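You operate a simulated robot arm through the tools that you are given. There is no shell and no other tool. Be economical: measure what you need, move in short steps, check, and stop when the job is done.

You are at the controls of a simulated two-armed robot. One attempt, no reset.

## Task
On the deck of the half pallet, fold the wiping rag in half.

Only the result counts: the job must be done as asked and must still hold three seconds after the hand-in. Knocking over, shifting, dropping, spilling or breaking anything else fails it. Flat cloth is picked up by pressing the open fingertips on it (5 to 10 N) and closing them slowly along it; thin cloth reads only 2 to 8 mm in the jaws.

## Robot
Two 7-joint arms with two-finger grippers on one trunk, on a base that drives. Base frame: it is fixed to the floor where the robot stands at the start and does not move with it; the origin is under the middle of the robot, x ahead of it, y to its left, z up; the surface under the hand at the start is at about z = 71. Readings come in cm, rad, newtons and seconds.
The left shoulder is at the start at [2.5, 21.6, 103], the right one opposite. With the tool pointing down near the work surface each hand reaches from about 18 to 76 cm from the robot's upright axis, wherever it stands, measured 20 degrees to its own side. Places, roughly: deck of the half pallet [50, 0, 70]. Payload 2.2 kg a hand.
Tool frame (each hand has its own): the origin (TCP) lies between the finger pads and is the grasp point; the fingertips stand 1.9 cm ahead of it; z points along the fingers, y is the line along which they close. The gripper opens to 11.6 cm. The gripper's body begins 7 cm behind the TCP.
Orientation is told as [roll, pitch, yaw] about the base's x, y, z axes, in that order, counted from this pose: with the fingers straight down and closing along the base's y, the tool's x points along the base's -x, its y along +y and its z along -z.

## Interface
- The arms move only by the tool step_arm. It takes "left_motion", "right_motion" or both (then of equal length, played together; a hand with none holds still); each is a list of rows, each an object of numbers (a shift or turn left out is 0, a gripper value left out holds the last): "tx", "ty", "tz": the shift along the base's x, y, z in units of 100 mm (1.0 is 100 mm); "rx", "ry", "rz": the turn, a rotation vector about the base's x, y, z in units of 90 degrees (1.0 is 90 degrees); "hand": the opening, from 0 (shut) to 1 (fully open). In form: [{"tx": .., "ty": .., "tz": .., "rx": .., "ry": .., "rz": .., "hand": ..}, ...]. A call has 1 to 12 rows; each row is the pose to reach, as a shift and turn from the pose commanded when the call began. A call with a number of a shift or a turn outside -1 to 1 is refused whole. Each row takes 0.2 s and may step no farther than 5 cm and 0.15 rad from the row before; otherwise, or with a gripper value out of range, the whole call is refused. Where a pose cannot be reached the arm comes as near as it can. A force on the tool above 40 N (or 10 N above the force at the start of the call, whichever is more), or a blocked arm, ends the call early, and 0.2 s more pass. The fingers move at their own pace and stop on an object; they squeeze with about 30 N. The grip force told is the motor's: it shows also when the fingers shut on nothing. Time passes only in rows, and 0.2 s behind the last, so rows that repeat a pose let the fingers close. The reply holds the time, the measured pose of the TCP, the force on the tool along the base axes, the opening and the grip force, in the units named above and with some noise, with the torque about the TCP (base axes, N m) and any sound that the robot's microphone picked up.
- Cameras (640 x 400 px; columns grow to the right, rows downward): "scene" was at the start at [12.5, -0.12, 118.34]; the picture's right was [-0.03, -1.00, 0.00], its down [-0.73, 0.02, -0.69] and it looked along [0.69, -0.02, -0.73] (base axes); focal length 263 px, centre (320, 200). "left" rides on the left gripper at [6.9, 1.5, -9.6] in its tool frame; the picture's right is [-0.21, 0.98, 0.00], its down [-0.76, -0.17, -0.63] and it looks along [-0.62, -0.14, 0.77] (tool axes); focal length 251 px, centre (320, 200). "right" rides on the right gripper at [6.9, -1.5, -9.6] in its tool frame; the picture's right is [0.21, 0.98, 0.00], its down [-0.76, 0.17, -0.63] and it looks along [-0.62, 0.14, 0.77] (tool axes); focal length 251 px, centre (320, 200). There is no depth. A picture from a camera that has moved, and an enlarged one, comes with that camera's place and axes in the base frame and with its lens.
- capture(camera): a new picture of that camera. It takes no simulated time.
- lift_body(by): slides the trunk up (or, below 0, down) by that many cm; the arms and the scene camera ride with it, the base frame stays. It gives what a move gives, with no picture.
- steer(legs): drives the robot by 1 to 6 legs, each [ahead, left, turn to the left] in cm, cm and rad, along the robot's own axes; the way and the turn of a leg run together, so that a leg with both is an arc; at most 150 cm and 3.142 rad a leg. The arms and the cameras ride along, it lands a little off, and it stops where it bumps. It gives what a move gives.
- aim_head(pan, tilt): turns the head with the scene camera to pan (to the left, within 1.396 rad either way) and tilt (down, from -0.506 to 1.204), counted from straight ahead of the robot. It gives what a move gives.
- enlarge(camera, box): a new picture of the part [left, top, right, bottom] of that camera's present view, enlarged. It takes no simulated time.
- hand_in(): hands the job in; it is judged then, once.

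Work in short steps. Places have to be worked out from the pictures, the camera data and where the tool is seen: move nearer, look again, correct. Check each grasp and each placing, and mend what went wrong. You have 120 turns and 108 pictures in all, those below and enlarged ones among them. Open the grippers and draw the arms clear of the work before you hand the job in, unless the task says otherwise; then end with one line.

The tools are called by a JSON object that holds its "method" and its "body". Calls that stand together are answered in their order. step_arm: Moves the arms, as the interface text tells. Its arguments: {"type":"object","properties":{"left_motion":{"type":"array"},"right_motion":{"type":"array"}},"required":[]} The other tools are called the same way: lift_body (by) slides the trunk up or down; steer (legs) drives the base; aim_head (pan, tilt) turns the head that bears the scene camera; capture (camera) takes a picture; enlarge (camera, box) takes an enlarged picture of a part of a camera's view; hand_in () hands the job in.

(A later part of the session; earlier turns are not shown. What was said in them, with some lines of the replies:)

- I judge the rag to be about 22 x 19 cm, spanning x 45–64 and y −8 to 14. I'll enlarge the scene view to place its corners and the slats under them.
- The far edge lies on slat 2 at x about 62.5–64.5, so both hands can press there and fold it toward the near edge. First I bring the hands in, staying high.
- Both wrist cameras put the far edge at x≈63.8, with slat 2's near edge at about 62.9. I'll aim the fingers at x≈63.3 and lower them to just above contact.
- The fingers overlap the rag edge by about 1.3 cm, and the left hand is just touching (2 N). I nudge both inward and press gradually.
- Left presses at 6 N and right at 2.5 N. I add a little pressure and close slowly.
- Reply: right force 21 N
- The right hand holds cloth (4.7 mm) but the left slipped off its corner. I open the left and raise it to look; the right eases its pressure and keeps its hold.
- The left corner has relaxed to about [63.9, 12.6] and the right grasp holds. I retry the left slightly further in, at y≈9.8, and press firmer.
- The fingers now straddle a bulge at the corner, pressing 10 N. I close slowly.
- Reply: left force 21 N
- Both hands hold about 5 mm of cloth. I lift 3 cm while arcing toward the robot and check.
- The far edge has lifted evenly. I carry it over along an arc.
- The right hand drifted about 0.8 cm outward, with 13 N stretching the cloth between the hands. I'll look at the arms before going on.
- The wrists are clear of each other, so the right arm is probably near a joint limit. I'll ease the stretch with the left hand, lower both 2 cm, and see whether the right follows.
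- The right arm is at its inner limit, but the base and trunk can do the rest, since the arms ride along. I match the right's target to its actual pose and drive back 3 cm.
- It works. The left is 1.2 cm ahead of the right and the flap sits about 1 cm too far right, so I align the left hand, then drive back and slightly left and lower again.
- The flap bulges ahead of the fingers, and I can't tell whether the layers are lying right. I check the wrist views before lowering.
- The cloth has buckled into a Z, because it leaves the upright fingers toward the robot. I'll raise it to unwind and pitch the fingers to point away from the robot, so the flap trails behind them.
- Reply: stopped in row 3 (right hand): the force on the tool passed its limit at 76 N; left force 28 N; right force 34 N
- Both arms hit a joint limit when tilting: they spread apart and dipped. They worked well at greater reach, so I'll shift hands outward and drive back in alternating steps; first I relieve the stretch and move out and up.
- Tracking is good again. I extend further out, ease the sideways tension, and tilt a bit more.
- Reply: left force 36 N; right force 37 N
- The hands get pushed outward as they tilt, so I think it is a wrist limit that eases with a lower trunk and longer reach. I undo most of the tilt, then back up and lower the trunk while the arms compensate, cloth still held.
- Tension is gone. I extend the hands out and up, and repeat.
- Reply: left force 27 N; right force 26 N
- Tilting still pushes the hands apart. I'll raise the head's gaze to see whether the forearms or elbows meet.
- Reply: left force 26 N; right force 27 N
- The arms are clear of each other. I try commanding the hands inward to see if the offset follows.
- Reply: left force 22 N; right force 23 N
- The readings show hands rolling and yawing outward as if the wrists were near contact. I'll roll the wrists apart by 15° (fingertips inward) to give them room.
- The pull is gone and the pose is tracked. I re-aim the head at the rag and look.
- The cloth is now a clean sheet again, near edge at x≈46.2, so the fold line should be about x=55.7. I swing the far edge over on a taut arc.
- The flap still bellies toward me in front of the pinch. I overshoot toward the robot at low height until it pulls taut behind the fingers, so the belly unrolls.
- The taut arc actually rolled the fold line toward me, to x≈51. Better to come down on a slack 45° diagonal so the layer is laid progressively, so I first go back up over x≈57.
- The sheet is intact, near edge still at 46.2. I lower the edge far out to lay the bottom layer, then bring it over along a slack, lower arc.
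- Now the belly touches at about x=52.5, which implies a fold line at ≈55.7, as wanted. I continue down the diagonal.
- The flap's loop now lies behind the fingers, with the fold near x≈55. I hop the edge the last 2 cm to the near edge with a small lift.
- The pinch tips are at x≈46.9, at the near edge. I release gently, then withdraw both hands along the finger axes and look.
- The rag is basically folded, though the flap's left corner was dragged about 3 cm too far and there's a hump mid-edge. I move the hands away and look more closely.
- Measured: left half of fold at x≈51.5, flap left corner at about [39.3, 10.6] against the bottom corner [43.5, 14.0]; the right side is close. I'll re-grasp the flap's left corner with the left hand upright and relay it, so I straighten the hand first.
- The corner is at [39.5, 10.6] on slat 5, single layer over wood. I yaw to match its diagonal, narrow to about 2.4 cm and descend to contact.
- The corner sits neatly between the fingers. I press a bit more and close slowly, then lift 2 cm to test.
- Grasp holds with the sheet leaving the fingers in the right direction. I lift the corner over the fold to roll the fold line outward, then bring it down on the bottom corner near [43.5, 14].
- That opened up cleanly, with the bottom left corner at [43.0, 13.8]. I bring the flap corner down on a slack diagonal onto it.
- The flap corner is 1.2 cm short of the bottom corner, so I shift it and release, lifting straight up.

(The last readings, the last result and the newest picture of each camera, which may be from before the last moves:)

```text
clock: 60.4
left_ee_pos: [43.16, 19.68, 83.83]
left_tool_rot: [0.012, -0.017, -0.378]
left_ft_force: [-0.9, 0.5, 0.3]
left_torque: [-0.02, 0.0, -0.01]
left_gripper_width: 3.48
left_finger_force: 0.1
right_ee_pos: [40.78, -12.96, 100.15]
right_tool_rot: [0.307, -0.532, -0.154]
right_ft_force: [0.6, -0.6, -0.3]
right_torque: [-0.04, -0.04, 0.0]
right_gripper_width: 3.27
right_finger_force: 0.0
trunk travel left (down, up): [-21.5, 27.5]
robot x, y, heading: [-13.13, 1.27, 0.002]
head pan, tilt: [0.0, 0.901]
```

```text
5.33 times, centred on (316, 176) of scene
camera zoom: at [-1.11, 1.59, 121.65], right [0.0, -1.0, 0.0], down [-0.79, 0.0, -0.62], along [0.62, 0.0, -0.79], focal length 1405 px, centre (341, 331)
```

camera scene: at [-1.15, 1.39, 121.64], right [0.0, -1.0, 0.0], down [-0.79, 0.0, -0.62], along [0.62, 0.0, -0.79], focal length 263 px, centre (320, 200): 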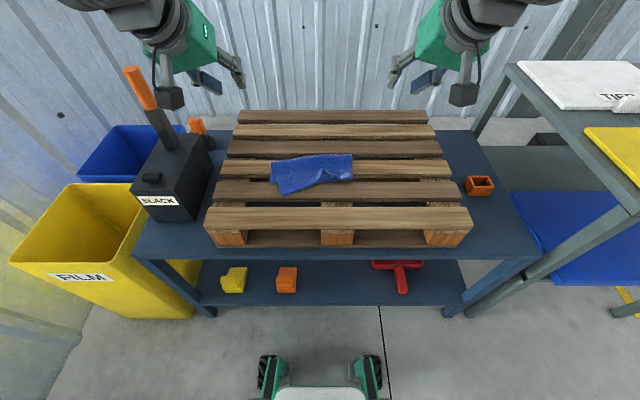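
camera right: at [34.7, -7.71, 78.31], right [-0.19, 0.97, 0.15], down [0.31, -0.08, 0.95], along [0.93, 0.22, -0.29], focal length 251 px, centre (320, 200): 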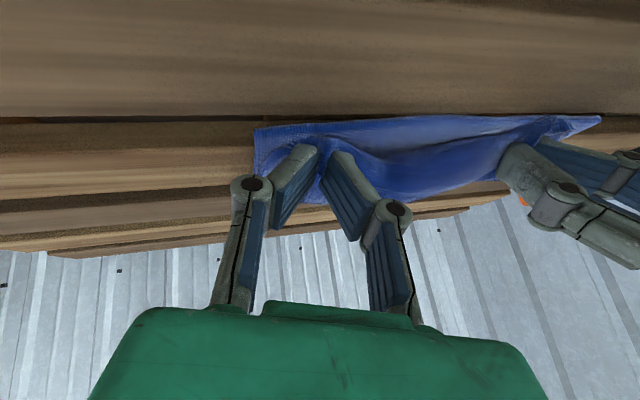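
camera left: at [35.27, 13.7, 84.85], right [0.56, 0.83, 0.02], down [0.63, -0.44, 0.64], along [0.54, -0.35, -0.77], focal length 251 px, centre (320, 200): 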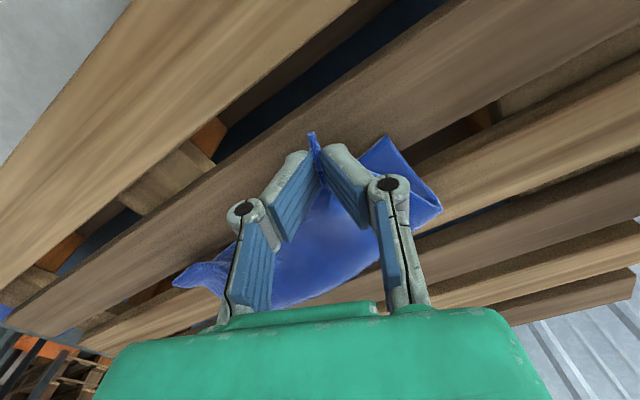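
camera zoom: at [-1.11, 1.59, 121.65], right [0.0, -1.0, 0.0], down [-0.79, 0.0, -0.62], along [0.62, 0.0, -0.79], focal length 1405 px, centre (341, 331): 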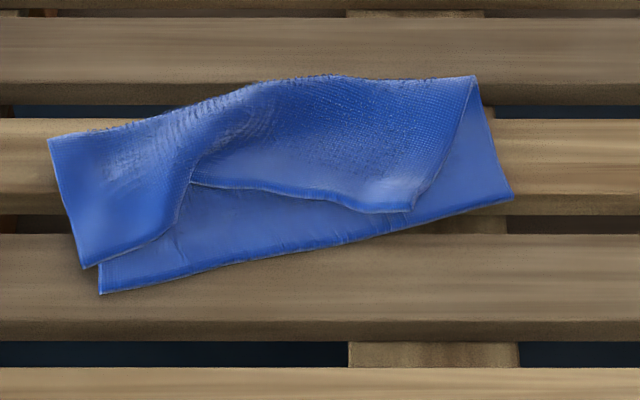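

The left corners nearly match (within about 1.5 cm). Now the flap's right corner, at [45.6, −1.8], must go to about [46.4, −6.8]; I bring the right hand upright over it.

{"method": "step_arm", "body": {"right_motion": [{"rx": -0.06, "tz": -0.2, "tx": 0.1}, {"rx": -0.12, "tz": -0.4, "tx": 0.2}, {"rx": -0.172, "tz": -0.6, "ty": 0.15, "tx": 0.3}, {"rx": -0.172, "tz": -0.8, "ty": 0.4, "tx": 0.45}, {"rx": -0.172, "tz": -0.9, "ty": 0.7, "tx": 0.6}]}}

{"method": "step_arm", "body": {"right_motion": [{"ry": 0.09, "tz": -0.2, "ty": 0.2}, {"ry": 0.18, "tz": -0.5, "ty": 0.4}, {"ry": 0.27, "tz": -0.8, "ty": 0.57}, {"ry": 0.345, "tz": -1.0, "ty": 0.57, "hand": 0.21}, {"ry": 0.345, "tz": -1.0, "ty": 0.57}]}}

{"method": "capture", "body": {"camera": "right"}}

```text
clock: 61.8
left_ee_pos: [42.87, 19.5, 84.16]
left_tool_rot: [0.016, -0.023, -0.377]
left_ft_force: [-0.5, 0.2, -0.4]
left_torque: [-0.01, -0.01, -0.02]
left_gripper_width: 3.49
left_finger_force: 0.1
right_ee_pos: [47.63, -8.17, 94.35]
right_tool_rot: [0.082, -0.576, -0.089]
right_ft_force: [-0.4, 0.3, 0.2]
right_torque: [-0.01, -0.02, 0.0]
right_gripper_width: 3.25
right_finger_force: 0.1
trunk travel left (down, up): [-21.5, 27.5]
robot x, y, heading: [-13.16, 1.1, 0.001]
head pan, tilt: [0.0, 0.901]
stopped in row 5 (right hand): the arm was blocked; the commanded pose is now the measured one
```

```text
clock: 63.0
left_ee_pos: [42.93, 19.41, 84.04]
left_tool_rot: [0.012, -0.023, -0.379]
left_ft_force: [-1.1, 0.9, -0.2]
left_torque: [-0.01, -0.01, 0.0]
left_gripper_width: 3.47
left_finger_force: 0.0
right_ee_pos: [47.54, -2.07, 84.25]
right_tool_rot: [0.034, -0.036, -0.07]
right_ft_force: [0.1, 0.8, 0.6]
right_torque: [0.0, 0.02, -0.01]
right_gripper_width: 2.43
right_finger_force: 0.1
trunk travel left (down, up): [-21.5, 27.5]
robot x, y, heading: [-12.9, 1.54, -0.0]
head pan, tilt: [0.0, 0.901]
```

```text
53 pictures are left
camera right: at [40.23, -3.38, 93.69], right [-0.15, 0.99, 0.03], down [0.74, 0.09, 0.66], along [0.65, 0.12, -0.75], focal length 251 px, centre (320, 200)
```

right: 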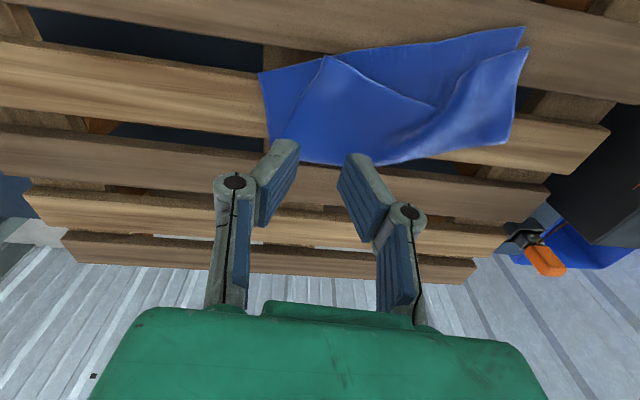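

I move the left hand further out of the way and place the right above the flap corner, yawed to match its diagonal.

{"method": "step_arm", "body": {"left_motion": [{"ty": 0.3, "tz": 0.2}, {"ty": 0.6, "tz": 0.4}, {"ty": 0.9, "tz": 0.5}, {"ty": 0.9, "tz": 0.5}, {"ty": 0.9, "tz": 0.5}], "right_motion": [{"tz": -0.1}, {"tz": -0.25, "rz": 0.08, "ty": 0.05}, {"tz": -0.5, "rz": 0.16, "ty": 0.1}, {"tz": -0.75, "rz": 0.25, "ty": 0.155}, {"tz": -0.85, "rz": 0.27, "ty": 0.155}]}}

{"method": "capture", "body": {"camera": "right"}}

```text
clock: 64.2
left_ee_pos: [42.87, 28.49, 89.0]
left_tool_rot: [0.013, -0.02, -0.378]
left_ft_force: [-0.5, -0.2, -0.1]
left_torque: [0.01, -0.02, -0.02]
left_gripper_width: 3.45
left_finger_force: 0.0
right_ee_pos: [47.61, -0.72, 75.59]
right_tool_rot: [0.035, -0.037, 0.357]
right_ft_force: [-0.3, -0.5, 0.1]
right_torque: [-0.01, 0.0, 0.03]
right_gripper_width: 2.44
right_finger_force: 0.1
trunk travel left (down, up): [-21.5, 27.5]
robot x, y, heading: [-13.46, 0.85, 0.001]
head pan, tilt: [0.0, 0.901]
```

```text
52 pictures are left
camera right: at [41.51, -4.83, 85.11], right [-0.54, 0.84, 0.03], down [0.64, 0.39, 0.67], along [0.55, 0.38, -0.75], focal length 251 px, centre (320, 200)
```

right: 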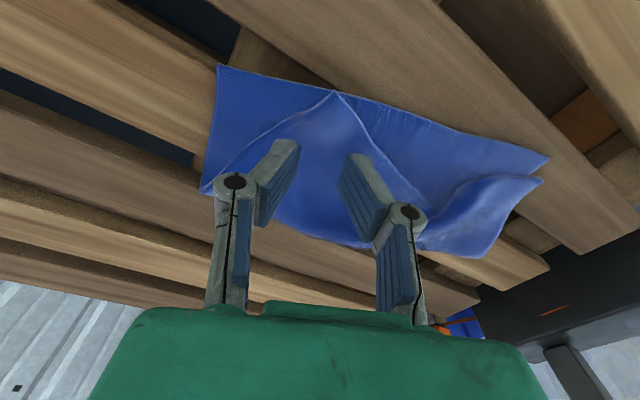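

Alignment is good and the flap corner looks puffed up between the fingers. I lower until light contact.

{"method": "step_arm", "body": {"right_motion": [{"tz": -0.1}, {"tz": -0.16}, {"tz": -0.19}, {"tz": -0.21}, {"tz": -0.21}]}}

{"method": "capture", "body": {"camera": "right"}}

```text
clock: 65.4
left_ee_pos: [42.83, 28.58, 89.06]
left_tool_rot: [0.014, -0.023, -0.379]
left_ft_force: [-0.2, 0.1, -0.5]
left_torque: [0.0, -0.02, 0.0]
left_gripper_width: 3.48
left_finger_force: 0.1
right_ee_pos: [47.65, -0.5, 73.7]
right_tool_rot: [0.035, -0.037, 0.355]
right_ft_force: [-0.3, 0.3, 6.5]
right_torque: [-0.05, 0.04, -0.01]
right_gripper_width: 2.52
right_finger_force: 0.1
trunk travel left (down, up): [-21.5, 27.5]
robot x, y, heading: [-12.84, 1.0, 0.001]
head pan, tilt: [0.0, 0.901]
```

```text
51 pictures are left
camera right: at [41.5, -4.75, 83.07], right [-0.54, 0.84, 0.03], down [0.64, 0.39, 0.67], along [0.55, 0.38, -0.75], focal length 251 px, centre (320, 200)
```

right: 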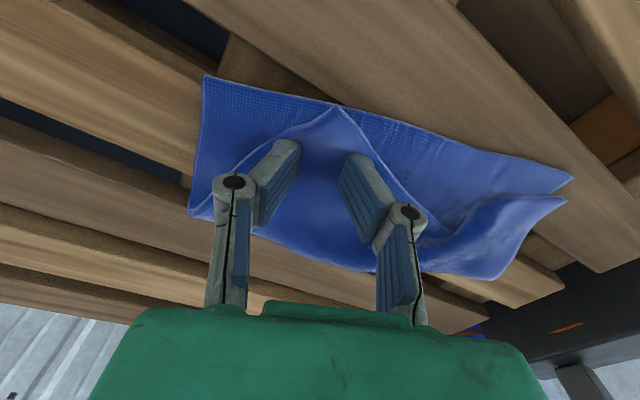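

Contact at 6.5 N with a raised ridge of the flap between the fingers. I close slowly and lift a little.

{"method": "step_arm", "body": {"right_motion": [{"hand": 0.18}, {"hand": 0.15}, {"hand": 0.12}, {"hand": 0.09}, {"hand": 0.06}, {"hand": 0.03}, {"hand": 0.0}, {"hand": 0.0}, {"tz": 0.1}, {"tz": 0.25}, {"tz": 0.4}]}}

{"method": "capture", "body": {"camera": "right"}}

{"method": "enlarge", "body": {"camera": "scene", "box": [256, 138, 376, 213]}}

```text
clock: 67.8
left_ee_pos: [42.94, 28.46, 88.99]
left_tool_rot: [0.014, -0.023, -0.379]
left_ft_force: [0.1, 0.3, -0.3]
left_torque: [0.01, -0.02, 0.01]
left_gripper_width: 3.46
left_finger_force: 0.1
right_ee_pos: [47.7, -0.55, 77.75]
right_tool_rot: [0.034, -0.035, 0.354]
right_ft_force: [0.7, -0.3, -0.5]
right_torque: [0.0, 0.0, 0.01]
right_gripper_width: 0.0
right_finger_force: 28.8
trunk travel left (down, up): [-21.5, 27.5]
robot x, y, heading: [-13.02, 1.76, -0.001]
head pan, tilt: [0.0, 0.901]
```

```text
50 pictures are left
camera right: at [41.46, -4.73, 87.08], right [-0.54, 0.84, 0.03], down [0.64, 0.39, 0.66], along [0.55, 0.38, -0.75], focal length 251 px, centre (320, 200)
```

right: 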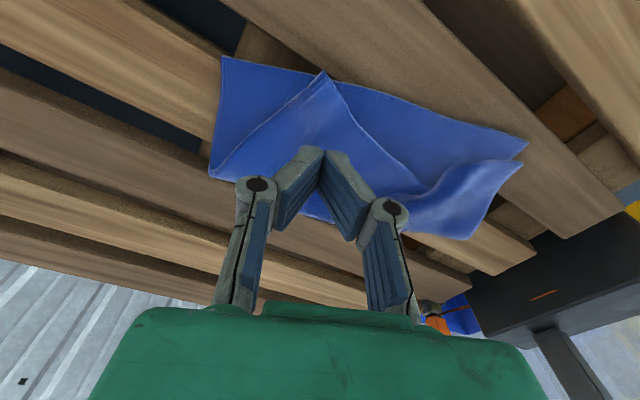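

```text
5.33 times, centred on (316, 176) of scene
camera zoom: at [-1.02, 1.52, 121.64], right [0.0, -1.0, 0.0], down [-0.79, 0.0, -0.62], along [0.62, 0.0, -0.79], focal length 1405 px, centre (341, 331)
```

zoom: 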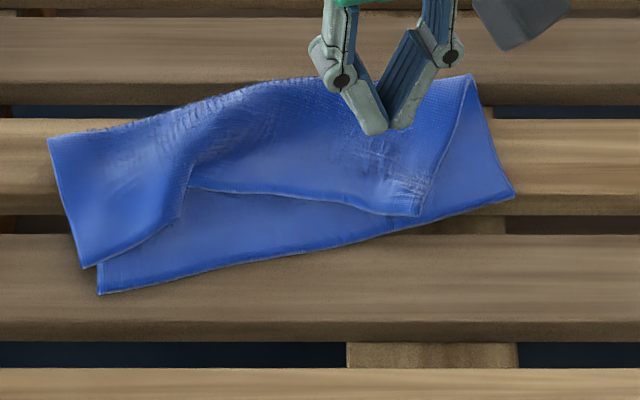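

It slipped off. I retry slightly nearer the corner with wider fingers and a firmer press.

{"method": "step_arm", "body": {"right_motion": [{"hand": 0.25, "tx": -0.03, "ty": -0.02}, {"hand": 0.25, "tx": -0.06, "ty": -0.04, "tz": -0.2}, {"tx": -0.06, "ty": -0.04, "tz": -0.36}, {"tx": -0.06, "ty": -0.04, "tz": -0.42}, {"tx": -0.06, "ty": -0.04, "tz": -0.44}, {"tx": -0.06, "ty": -0.04, "tz": -0.45}, {"tx": -0.06, "ty": -0.04, "tz": -0.45}]}}

```text
clock: 69.4
left_ee_pos: [42.85, 28.46, 88.99]
left_tool_rot: [0.014, -0.022, -0.378]
left_ft_force: [-0.9, -0.3, -0.3]
left_torque: [0.0, -0.01, -0.02]
left_gripper_width: 3.46
left_finger_force: 0.0
right_ee_pos: [47.0, -0.88, 73.09]
right_tool_rot: [0.035, -0.04, 0.353]
right_ft_force: [0.9, 0.8, 9.6]
right_torque: [0.05, 0.0, 0.02]
right_gripper_width: 3.13
right_finger_force: 3.8
trunk travel left (down, up): [-21.5, 27.5]
robot x, y, heading: [-13.27, 1.56, 0.006]
head pan, tilt: [0.0, 0.901]
```

Pressing at 9.6 N. I close slowly in place, without lifting yet.

{"method": "step_arm", "body": {"right_motion": [{"hand": 0.23}, {"hand": 0.2}, {"hand": 0.17}, {"hand": 0.14}, {"hand": 0.11}, {"hand": 0.08}, {"hand": 0.05}, {"hand": 0.02}, {"hand": 0.0}, {"hand": 0.0}]}}

{"method": "capture", "body": {"camera": "right"}}

```text
clock: 71.6
left_ee_pos: [42.71, 28.5, 89.13]
left_tool_rot: [0.014, -0.024, -0.378]
left_ft_force: [0.2, 0.4, -0.3]
left_torque: [0.01, -0.01, 0.05]
left_gripper_width: 3.48
left_finger_force: 0.0
right_ee_pos: [47.1, -0.84, 73.39]
right_tool_rot: [0.033, -0.04, 0.354]
right_ft_force: [-0.2, 0.2, 34.3]
right_torque: [-0.02, -0.01, -0.03]
right_gripper_width: 0.55
right_finger_force: 29.3
trunk travel left (down, up): [-21.5, 27.5]
robot x, y, heading: [-12.95, 0.9, -0.003]
head pan, tilt: [0.0, 0.901]
```

```text
48 pictures are left
camera right: at [40.84, -5.11, 82.77], right [-0.54, 0.84, 0.02], down [0.63, 0.39, 0.67], along [0.55, 0.38, -0.74], focal length 251 px, centre (320, 200)
```

right: 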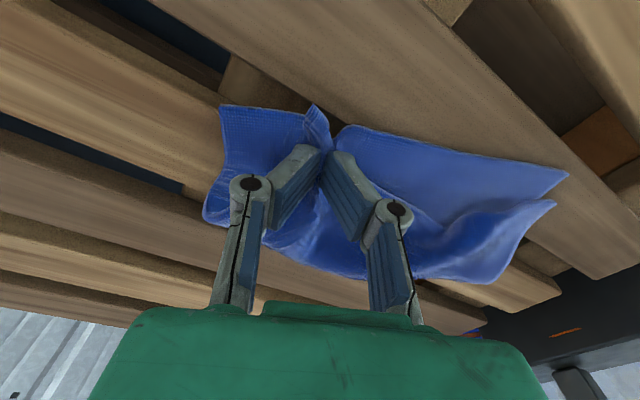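

It holds 5.5 mm, but the bottom edge is also dented, so both layers may be caught. I lift 2.5 cm and look.

{"method": "step_arm", "body": {"right_motion": [{"tz": 0.1}, {"tz": 0.2}, {"tz": 0.3}, {"tz": 0.3}]}}

{"method": "capture", "body": {"camera": "right"}}

{"method": "enlarge", "body": {"camera": "scene", "box": [256, 138, 376, 213]}}

```text
clock: 72.6
left_ee_pos: [42.91, 28.47, 89.06]
left_tool_rot: [0.014, -0.021, -0.379]
left_ft_force: [-0.4, -0.7, 0.5]
left_torque: [0.0, 0.0, 0.01]
left_gripper_width: 3.48
left_finger_force: 0.1
right_ee_pos: [47.12, -0.97, 76.0]
right_tool_rot: [0.034, -0.035, 0.354]
right_ft_force: [0.6, 0.0, -0.4]
right_torque: [-0.03, 0.02, 0.01]
right_gripper_width: 0.42
right_finger_force: 29.9
trunk travel left (down, up): [-21.5, 27.5]
robot x, y, heading: [-12.91, 1.44, 0.001]
head pan, tilt: [0.0, 0.901]
```

```text
47 pictures are left
camera right: at [40.92, -5.12, 85.48], right [-0.54, 0.84, 0.03], down [0.64, 0.39, 0.66], along [0.55, 0.38, -0.75], focal length 251 px, centre (320, 200)
```

right: 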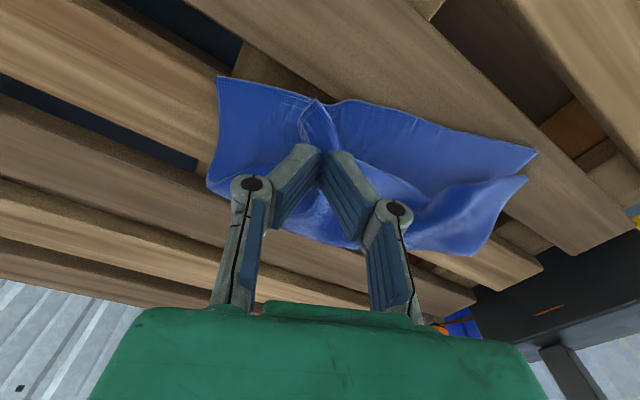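

```text
5.33 times, centred on (316, 176) of scene
camera zoom: at [-0.98, 1.52, 121.63], right [0.0, -1.0, 0.0], down [-0.79, 0.0, -0.62], along [0.62, 0.0, -0.79], focal length 1405 px, centre (341, 331)
```

zoom: 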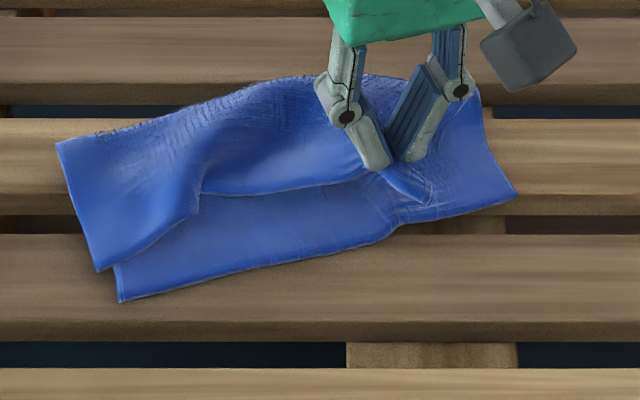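

The bottom layer seems gathered slightly too. I lift a bit more to see if it lets go.

{"method": "step_arm", "body": {"right_motion": [{"tz": 0.12}, {"tz": 0.24}, {"tz": 0.35}, {"tz": 0.35}]}}

{"method": "enlarge", "body": {"camera": "scene", "box": [256, 138, 376, 213]}}

{"method": "capture", "body": {"camera": "right"}}

```text
clock: 73.6
left_ee_pos: [42.87, 28.48, 88.87]
left_tool_rot: [0.015, -0.021, -0.378]
left_ft_force: [-0.8, 0.0, 0.6]
left_torque: [0.0, -0.02, -0.02]
left_gripper_width: 3.48
left_finger_force: 0.1
right_ee_pos: [47.07, -0.96, 79.61]
right_tool_rot: [0.035, -0.035, 0.354]
right_ft_force: [0.7, 0.3, 0.5]
right_torque: [-0.04, -0.01, -0.01]
right_gripper_width: 0.43
right_finger_force: 30.3
trunk travel left (down, up): [-21.5, 27.5]
robot x, y, heading: [-13.29, 1.79, -0.004]
head pan, tilt: [0.0, 0.901]
```

```text
5.33 times, centred on (316, 176) of scene
camera zoom: at [-0.98, 1.52, 121.63], right [0.0, -1.0, 0.0], down [-0.79, 0.0, -0.62], along [0.62, 0.0, -0.79], focal length 1405 px, centre (341, 331)
```

zoom: 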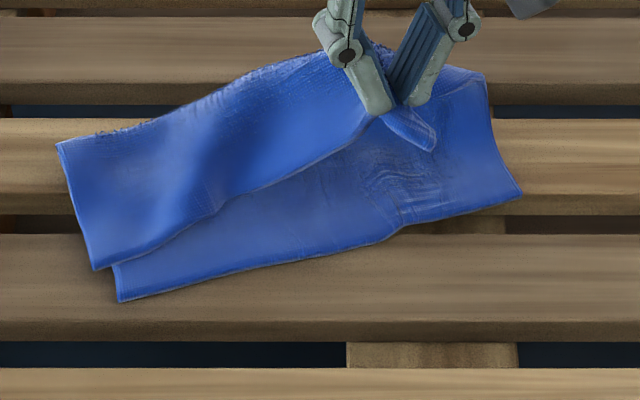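

```text
44 pictures are left
camera right: at [40.88, -5.11, 89.03], right [-0.54, 0.84, 0.03], down [0.64, 0.39, 0.66], along [0.55, 0.38, -0.75], focal length 251 px, centre (320, 200)
```

right: 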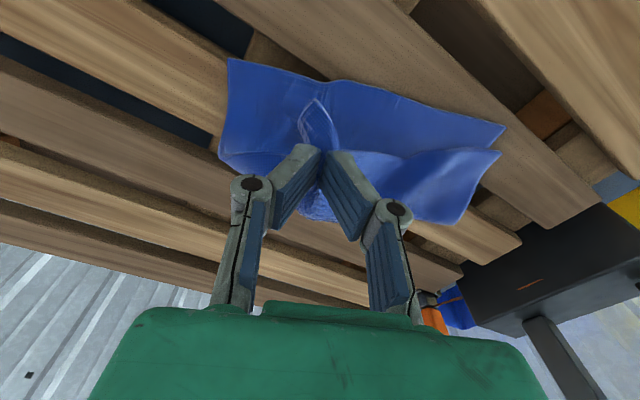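

Only the flap is held now; the bottom layer dropped free. I carry the flap corner right and down onto the bottom right corner near [46.8, −7.3].

{"method": "step_arm", "body": {"right_motion": [{"tx": 0.15, "ty": -0.18}, {"tx": 0.28, "ty": -0.36, "tz": -0.02}, {"tx": 0.32, "ty": -0.5, "tz": -0.08}, {"tx": 0.28, "ty": -0.53, "tz": -0.22}, {"tx": 0.2, "ty": -0.54, "tz": -0.38}, {"tx": 0.13, "ty": -0.54, "tz": -0.52}, {"tx": 0.12, "ty": -0.54, "tz": -0.58}, {"tx": 0.12, "ty": -0.54, "tz": -0.58}]}}

{"method": "enlarge", "body": {"camera": "scene", "box": [256, 138, 376, 213]}}

{"method": "capture", "body": {"camera": "right"}}

```text
clock: 75.4
left_ee_pos: [42.85, 28.46, 89.03]
left_tool_rot: [0.015, -0.024, -0.378]
left_ft_force: [0.7, 0.4, -0.3]
left_torque: [0.01, -0.02, 0.0]
left_gripper_width: 3.49
left_finger_force: 0.0
right_ee_pos: [48.4, -6.32, 73.9]
right_tool_rot: [0.035, -0.037, 0.354]
right_ft_force: [0.5, -0.6, 1.2]
right_torque: [-0.03, -0.07, 0.01]
right_gripper_width: 0.44
right_finger_force: 30.1
trunk travel left (down, up): [-21.5, 27.5]
robot x, y, heading: [-13.24, 1.48, -0.003]
head pan, tilt: [0.0, 0.901]
```

```text
5.33 times, centred on (316, 176) of scene
camera zoom: at [-1.0, 1.48, 121.64], right [0.0, -1.0, 0.0], down [-0.79, 0.0, -0.62], along [0.62, 0.0, -0.79], focal length 1405 px, centre (341, 331)
```

zoom: 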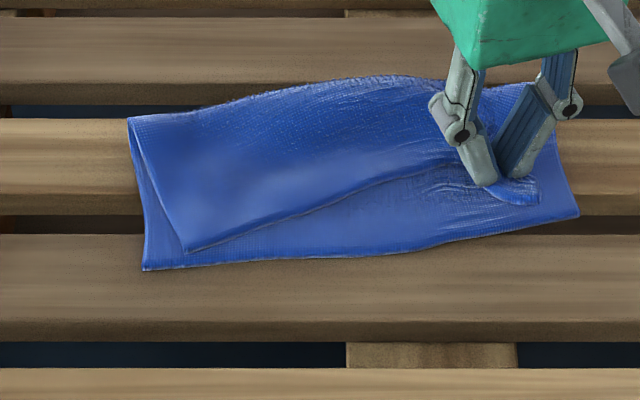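

```text
42 pictures are left
camera right: at [42.06, -10.49, 83.21], right [-0.54, 0.84, 0.03], down [0.64, 0.39, 0.66], along [0.55, 0.38, -0.75], focal length 251 px, centre (320, 200)
```

right: 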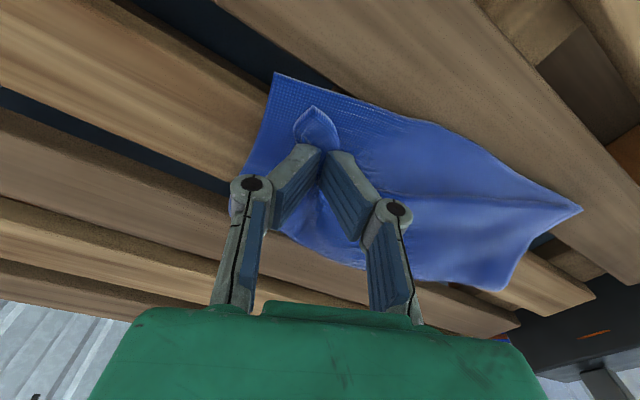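

The rag slid slightly right as a whole, which is fine. The right flap corner is about 1–2 cm short, partly bunched in the pinch, so I nudge it and release, opening slowly while pressing lightly so it spreads.

{"method": "step_arm", "body": {"right_motion": [{"tx": -0.05, "ty": -0.06, "tz": 0.04}, {"tx": -0.1, "ty": -0.11, "tz": 0.0}, {"tx": -0.1, "ty": -0.11, "tz": -0.04}, {"tx": -0.1, "ty": -0.11, "tz": -0.04, "hand": 0.05}, {"tx": -0.1, "ty": -0.11, "tz": -0.04, "hand": 0.1}, {"tx": -0.1, "ty": -0.11, "tz": -0.04, "hand": 0.16}, {"tx": -0.1, "ty": -0.11, "tz": -0.02, "hand": 0.22}, {"tx": -0.1, "ty": -0.11, "tz": 0.1, "hand": 0.25}, {"tx": -0.1, "ty": -0.11, "tz": 0.4}, {"tx": -0.1, "ty": -0.5, "tz": 0.7}, {"tx": -0.1, "ty": -0.9, "tz": 1.0}]}}

{"method": "enlarge", "body": {"camera": "scene", "box": [256, 138, 376, 213]}}

```text
clock: 77.8
left_ee_pos: [42.7, 28.26, 89.15]
left_tool_rot: [0.016, -0.02, -0.379]
left_ft_force: [0.4, 0.6, 0.5]
left_torque: [0.02, -0.04, -0.02]
left_gripper_width: 3.46
left_finger_force: 0.1
right_ee_pos: [47.25, -15.68, 83.88]
right_tool_rot: [0.039, -0.037, 0.354]
right_ft_force: [-0.1, 0.0, 0.6]
right_torque: [-0.01, -0.02, 0.0]
right_gripper_width: 2.88
right_finger_force: 0.0
trunk travel left (down, up): [-21.5, 27.5]
robot x, y, heading: [-13.47, 0.91, 0.0]
head pan, tilt: [0.0, 0.901]
```

```text
5.33 times, centred on (316, 176) of scene
camera zoom: at [-1.09, 1.11, 121.65], right [0.0, -1.0, 0.0], down [-0.79, 0.0, -0.62], along [0.62, 0.0, -0.79], focal length 1405 px, centre (341, 331)
```

zoom: 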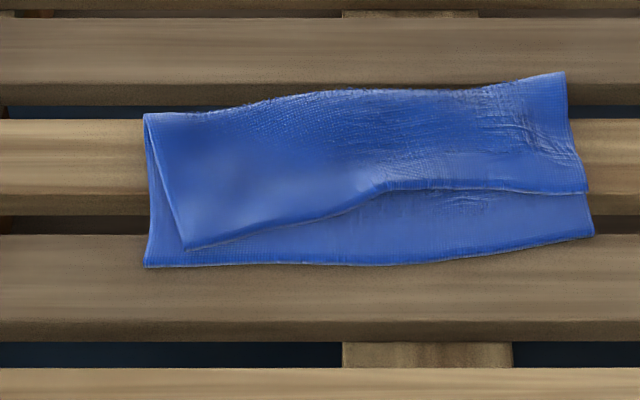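

Nearly there. On the right, the flap edge lies at x≈46.9 against the bottom's 43.9, and the left flap corner is about 2 cm short in y. I re-grasp the right flap corner to pull it 3 cm toward me.

{"method": "step_arm", "body": {"right_motion": [{"tx": 0.05, "ty": 0.2, "rz": 0.08}, {"tx": 0.1, "ty": 0.4, "tz": -0.15, "rz": 0.16}, {"tx": 0.135, "ty": 0.6, "tz": -0.4, "rz": 0.23}, {"tx": 0.135, "ty": 0.64, "tz": -0.7, "rz": 0.26, "hand": 0.25}, {"tx": 0.135, "ty": 0.64, "tz": -0.87, "rz": 0.26}, {"tx": 0.135, "ty": 0.64, "tz": -0.87, "rz": 0.26}]}}

{"method": "capture", "body": {"camera": "right"}}

```text
clock: 79.2
left_ee_pos: [42.82, 28.48, 89.08]
left_tool_rot: [0.013, -0.023, -0.378]
left_ft_force: [-0.3, 0.0, -0.5]
left_torque: [-0.02, 0.02, 0.01]
left_gripper_width: 3.47
left_finger_force: 0.0
right_ee_pos: [48.51, -8.82, 75.09]
right_tool_rot: [0.036, -0.034, 0.763]
right_ft_force: [-0.1, -0.2, 0.6]
right_torque: [0.01, 0.01, 0.0]
right_gripper_width: 2.9
right_finger_force: 0.1
trunk travel left (down, up): [-21.5, 27.5]
robot x, y, heading: [-12.98, 1.46, 0.002]
head pan, tilt: [0.0, 0.901]
```

```text
40 pictures are left
camera right: at [44.62, -15.27, 84.53], right [-0.83, 0.56, 0.03], down [0.43, 0.61, 0.66], along [0.35, 0.56, -0.75], focal length 251 px, centre (320, 200)
```

right: 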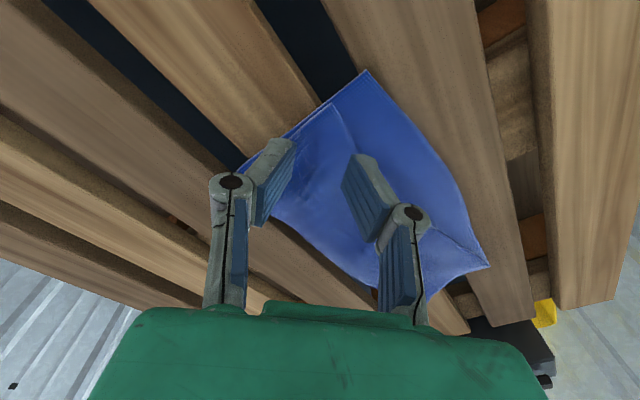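

The flap corner is centred ahead of the fingers. I press down and close slowly.

{"method": "step_arm", "body": {"right_motion": [{"tx": -0.04, "ty": -0.03, "tz": -0.1}, {"tx": -0.04, "ty": -0.03, "tz": -0.17}, {"tx": -0.04, "ty": -0.03, "tz": -0.2}, {"tx": -0.04, "ty": -0.03, "tz": -0.205}, {"tx": -0.04, "ty": -0.03, "tz": -0.205}]}}

{"method": "step_arm", "body": {"right_motion": [{"hand": 0.23}, {"hand": 0.2}, {"hand": 0.17}, {"hand": 0.14}, {"hand": 0.11}, {"hand": 0.08}, {"hand": 0.05}, {"hand": 0.02}, {"hand": 0.0}, {"hand": 0.0}]}}

```text
clock: 80.4
left_ee_pos: [42.82, 28.43, 88.93]
left_tool_rot: [0.015, -0.024, -0.379]
left_ft_force: [-0.8, 0.0, -0.2]
left_torque: [0.04, -0.01, -0.03]
left_gripper_width: 3.49
left_finger_force: 0.1
right_ee_pos: [48.14, -9.3, 73.0]
right_tool_rot: [0.035, -0.035, 0.764]
right_ft_force: [-1.4, -0.3, 16.5]
right_torque: [0.08, -0.03, 0.03]
right_gripper_width: 2.25
right_finger_force: 14.8
trunk travel left (down, up): [-21.5, 27.5]
robot x, y, heading: [-12.82, 0.91, 0.001]
head pan, tilt: [0.0, 0.901]
```

```text
clock: 82.6
left_ee_pos: [42.72, 28.39, 89.1]
left_tool_rot: [0.013, -0.025, -0.379]
left_ft_force: [0.3, -0.2, 1.1]
left_torque: [0.0, -0.01, 0.0]
left_gripper_width: 3.49
left_finger_force: 0.1
right_ee_pos: [48.27, -9.21, 73.21]
right_tool_rot: [0.03, -0.039, 0.762]
right_ft_force: [-1.1, -0.4, 31.0]
right_torque: [0.05, -0.13, -0.01]
right_gripper_width: 0.37
right_finger_force: 29.5
trunk travel left (down, up): [-21.5, 27.5]
robot x, y, heading: [-13.21, 1.28, 0.001]
head pan, tilt: [0.0, 0.901]
```

Grip reads 3.7 mm. I lift to check that only the flap comes.

{"method": "step_arm", "body": {"right_motion": [{"tz": 0.12}, {"tz": 0.25, "tx": 0.05}, {"tz": 0.4, "tx": 0.08}, {"tz": 0.55, "tx": 0.1}, {"tz": 0.55, "tx": 0.1}]}}

{"method": "enlarge", "body": {"camera": "scene", "box": [256, 138, 376, 213]}}

{"method": "capture", "body": {"camera": "right"}}

```text
clock: 83.8
left_ee_pos: [42.92, 28.54, 89.01]
left_tool_rot: [0.014, -0.021, -0.378]
left_ft_force: [0.1, -0.1, 0.5]
left_torque: [-0.02, 0.01, 0.01]
left_gripper_width: 3.45
left_finger_force: 0.0
right_ee_pos: [49.26, -9.39, 78.45]
right_tool_rot: [0.037, -0.035, 0.763]
right_ft_force: [-0.2, 0.9, -0.6]
right_torque: [-0.02, 0.01, 0.03]
right_gripper_width: 0.35
right_finger_force: 30.0
trunk travel left (down, up): [-21.5, 27.5]
robot x, y, heading: [-13.28, 1.18, -0.003]
head pan, tilt: [0.0, 0.901]
```

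```text
5.33 times, centred on (316, 176) of scene
camera zoom: at [-0.95, 1.45, 121.63], right [0.0, -1.0, 0.0], down [-0.79, 0.0, -0.62], along [0.62, 0.0, -0.79], focal length 1405 px, centre (341, 331)
```

zoom: 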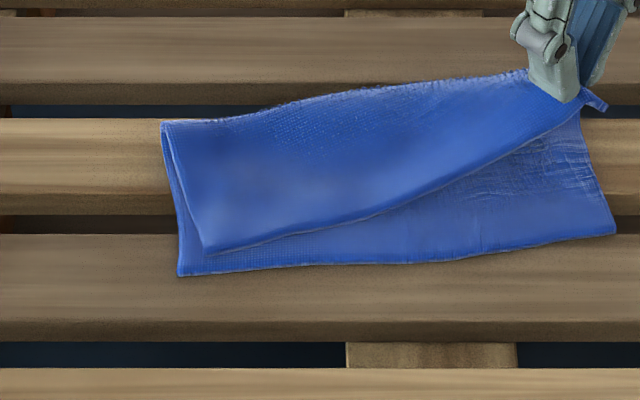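

```text
38 pictures are left
camera right: at [45.31, -15.58, 87.91], right [-0.83, 0.56, 0.03], down [0.43, 0.61, 0.66], along [0.35, 0.56, -0.75], focal length 251 px, centre (320, 200)
```

right: 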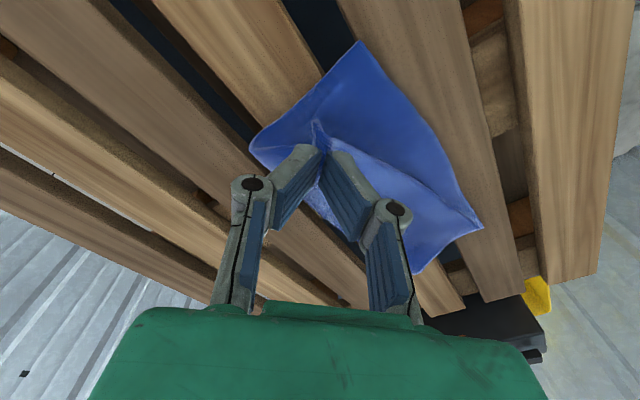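

Only the flap is held. I carry the corner toward me and down at about [45.4, −10.3], over the bottom corner at [44.4, −11.6].

{"method": "step_arm", "body": {"right_motion": [{"tx": -0.1, "ty": -0.03, "tz": 0.0}, {"tx": -0.22, "ty": -0.06, "tz": -0.08}, {"tx": -0.32, "ty": -0.09, "tz": -0.2}, {"tx": -0.38, "ty": -0.1, "tz": -0.33}, {"tx": -0.39, "ty": -0.1, "tz": -0.43}, {"tx": -0.39, "ty": -0.1, "tz": -0.46}, {"tx": -0.39, "ty": -0.1, "tz": -0.46}]}}

{"method": "enlarge", "body": {"camera": "scene", "box": [256, 138, 376, 213]}}

```text
clock: 85.4
left_ee_pos: [42.79, 28.48, 88.96]
left_tool_rot: [0.015, -0.02, -0.38]
left_ft_force: [-0.3, 0.4, -0.1]
left_torque: [0.02, 0.0, -0.02]
left_gripper_width: 3.49
left_finger_force: 0.1
right_ee_pos: [45.37, -10.25, 73.84]
right_tool_rot: [0.036, -0.034, 0.763]
right_ft_force: [-0.4, 0.8, 0.9]
right_torque: [-0.03, -0.01, -0.01]
right_gripper_width: 0.35
right_finger_force: 30.0
trunk travel left (down, up): [-21.5, 27.5]
robot x, y, heading: [-13.03, 1.3, 0.001]
head pan, tilt: [0.0, 0.901]
```

```text
5.33 times, centred on (316, 176) of scene
camera zoom: at [-1.0, 1.45, 121.64], right [0.0, -1.0, 0.0], down [-0.79, 0.0, -0.62], along [0.62, 0.0, -0.79], focal length 1405 px, centre (341, 331)
```

zoom: 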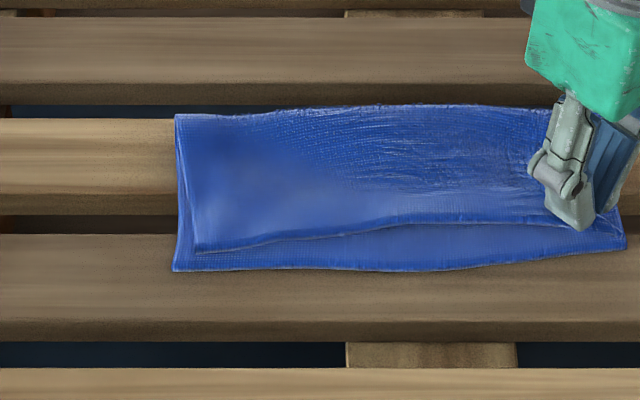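

Very nice. The flap edge is still about 2 cm short of the bottom edge, so I pull another 1.8 cm with a slight lift, then lower and release slowly.

{"method": "step_arm", "body": {"right_motion": [{"tx": -0.03, "tz": 0.12}, {"tx": -0.12, "tz": 0.16}, {"tx": -0.2, "tz": 0.1}, {"tx": -0.2, "tz": -0.02}, {"tx": -0.2, "tz": -0.04}, {"tx": -0.2, "tz": -0.04, "hand": 0.05}, {"tx": -0.2, "tz": -0.04, "hand": 0.11}, {"tx": -0.2, "tz": -0.02, "hand": 0.18}, {"tx": -0.2, "tz": 0.1, "hand": 0.22}, {"tx": -0.2, "tz": 0.4}, {"tx": -0.2, "tz": 0.7, "ty": -0.4}, {"tx": -0.2, "tz": 1.0, "ty": -0.8}]}}

{"method": "enlarge", "body": {"camera": "scene", "box": [256, 138, 376, 213]}}

```text
clock: 88.0
left_ee_pos: [42.78, 28.13, 89.14]
left_tool_rot: [0.017, -0.022, -0.378]
left_ft_force: [0.3, 0.8, -0.2]
left_torque: [0.03, 0.01, -0.01]
left_gripper_width: 3.47
left_finger_force: 0.2
right_ee_pos: [43.26, -18.61, 83.86]
right_tool_rot: [0.039, -0.037, 0.763]
right_ft_force: [-0.5, -0.6, 0.4]
right_torque: [0.04, -0.03, -0.01]
right_gripper_width: 2.56
right_finger_force: 0.0
trunk travel left (down, up): [-21.5, 27.5]
robot x, y, heading: [-13.32, 0.76, 0.001]
head pan, tilt: [0.0, 0.901]
```

```text
5.33 times, centred on (316, 176) of scene
camera zoom: at [-1.11, 1.05, 121.65], right [0.0, -1.0, 0.0], down [-0.79, 0.0, -0.62], along [0.62, 0.0, -0.79], focal length 1405 px, centre (341, 331)
```

zoom: 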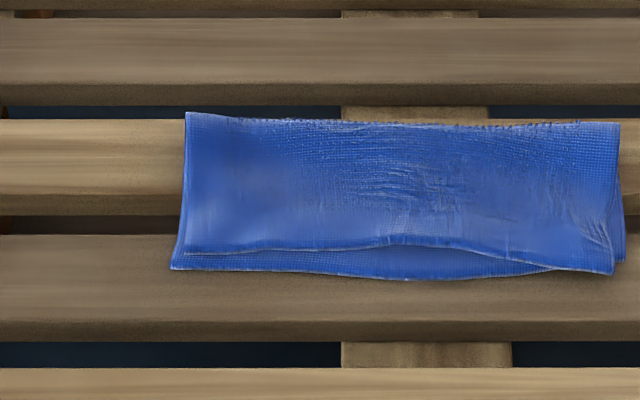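

The fold is now neat: both flap corners lie within about 1 cm of the bottom corners and the edges are parallel. I open the grippers, draw the arms up and apart, and check the whole scene.

{"method": "step_arm", "body": {"left_motion": [{"tz": 0.3, "hand": 0.6}, {"tz": 0.6, "hand": 1.0}, {"tz": 0.9}], "right_motion": [{"tz": 0.3, "ty": -0.2, "hand": 0.6}, {"tz": 0.6, "ty": -0.4, "hand": 1.0}, {"tz": 0.9, "ty": -0.6}]}}

{"method": "capture", "body": {"camera": "scene"}}

{"method": "enlarge", "body": {"camera": "scene", "box": [256, 138, 376, 213]}}

```text
clock: 88.8
left_ee_pos: [42.71, 28.26, 98.21]
left_tool_rot: [0.015, -0.024, -0.38]
left_ft_force: [-0.2, -0.9, 0.6]
left_torque: [0.01, -0.01, -0.03]
left_gripper_width: 11.62
left_finger_force: 0.2
right_ee_pos: [43.32, -24.58, 93.03]
right_tool_rot: [0.037, -0.039, 0.762]
right_ft_force: [-0.8, -0.2, 0.3]
right_torque: [0.01, -0.03, 0.0]
right_gripper_width: 11.61
right_finger_force: 0.1
trunk travel left (down, up): [-21.5, 27.5]
robot x, y, heading: [-13.32, 1.35, 0.004]
head pan, tilt: [0.0, 0.901]
```

```text
35 pictures are left
camera scene: at [-1.21, 1.09, 121.66], right [0.0, -1.0, 0.0], down [-0.79, 0.0, -0.62], along [0.62, 0.0, -0.79], focal length 263 px, centre (320, 200)
```

scene: 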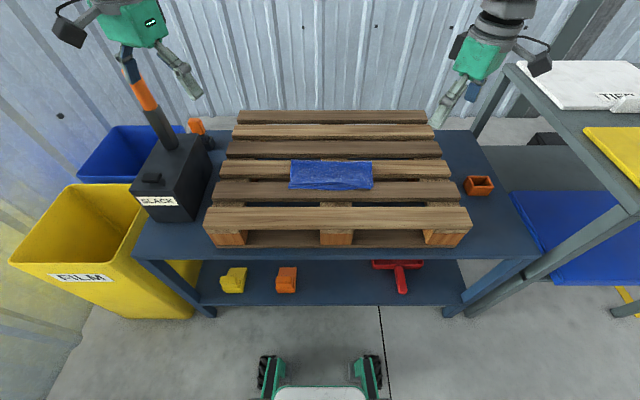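

```text
5.33 times, centred on (316, 176) of scene
camera zoom: at [-1.21, 1.09, 121.66], right [0.0, -1.0, 0.0], down [-0.79, 0.0, -0.62], along [0.62, 0.0, -0.79], focal length 1405 px, centre (341, 331)
```

zoom: 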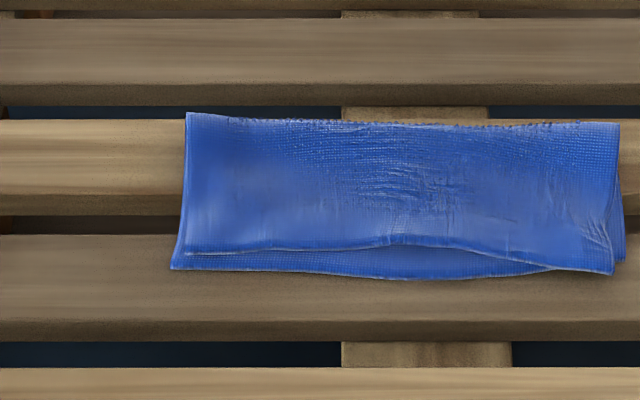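

The rag is folded and settled, and the other items look where they were at the start. The arms are clear and open, so I hand in.

{"method": "hand_in", "body": {}}

```text
The job is handed in.
```

The wiping rag is folded in half on the pallet deck, with the edges matching to within about 1 cm except mid-edge, where the flap falls up to about 2 cm short. The grippers are open and clear of the work, and nothing else in the scene appears to have moved.
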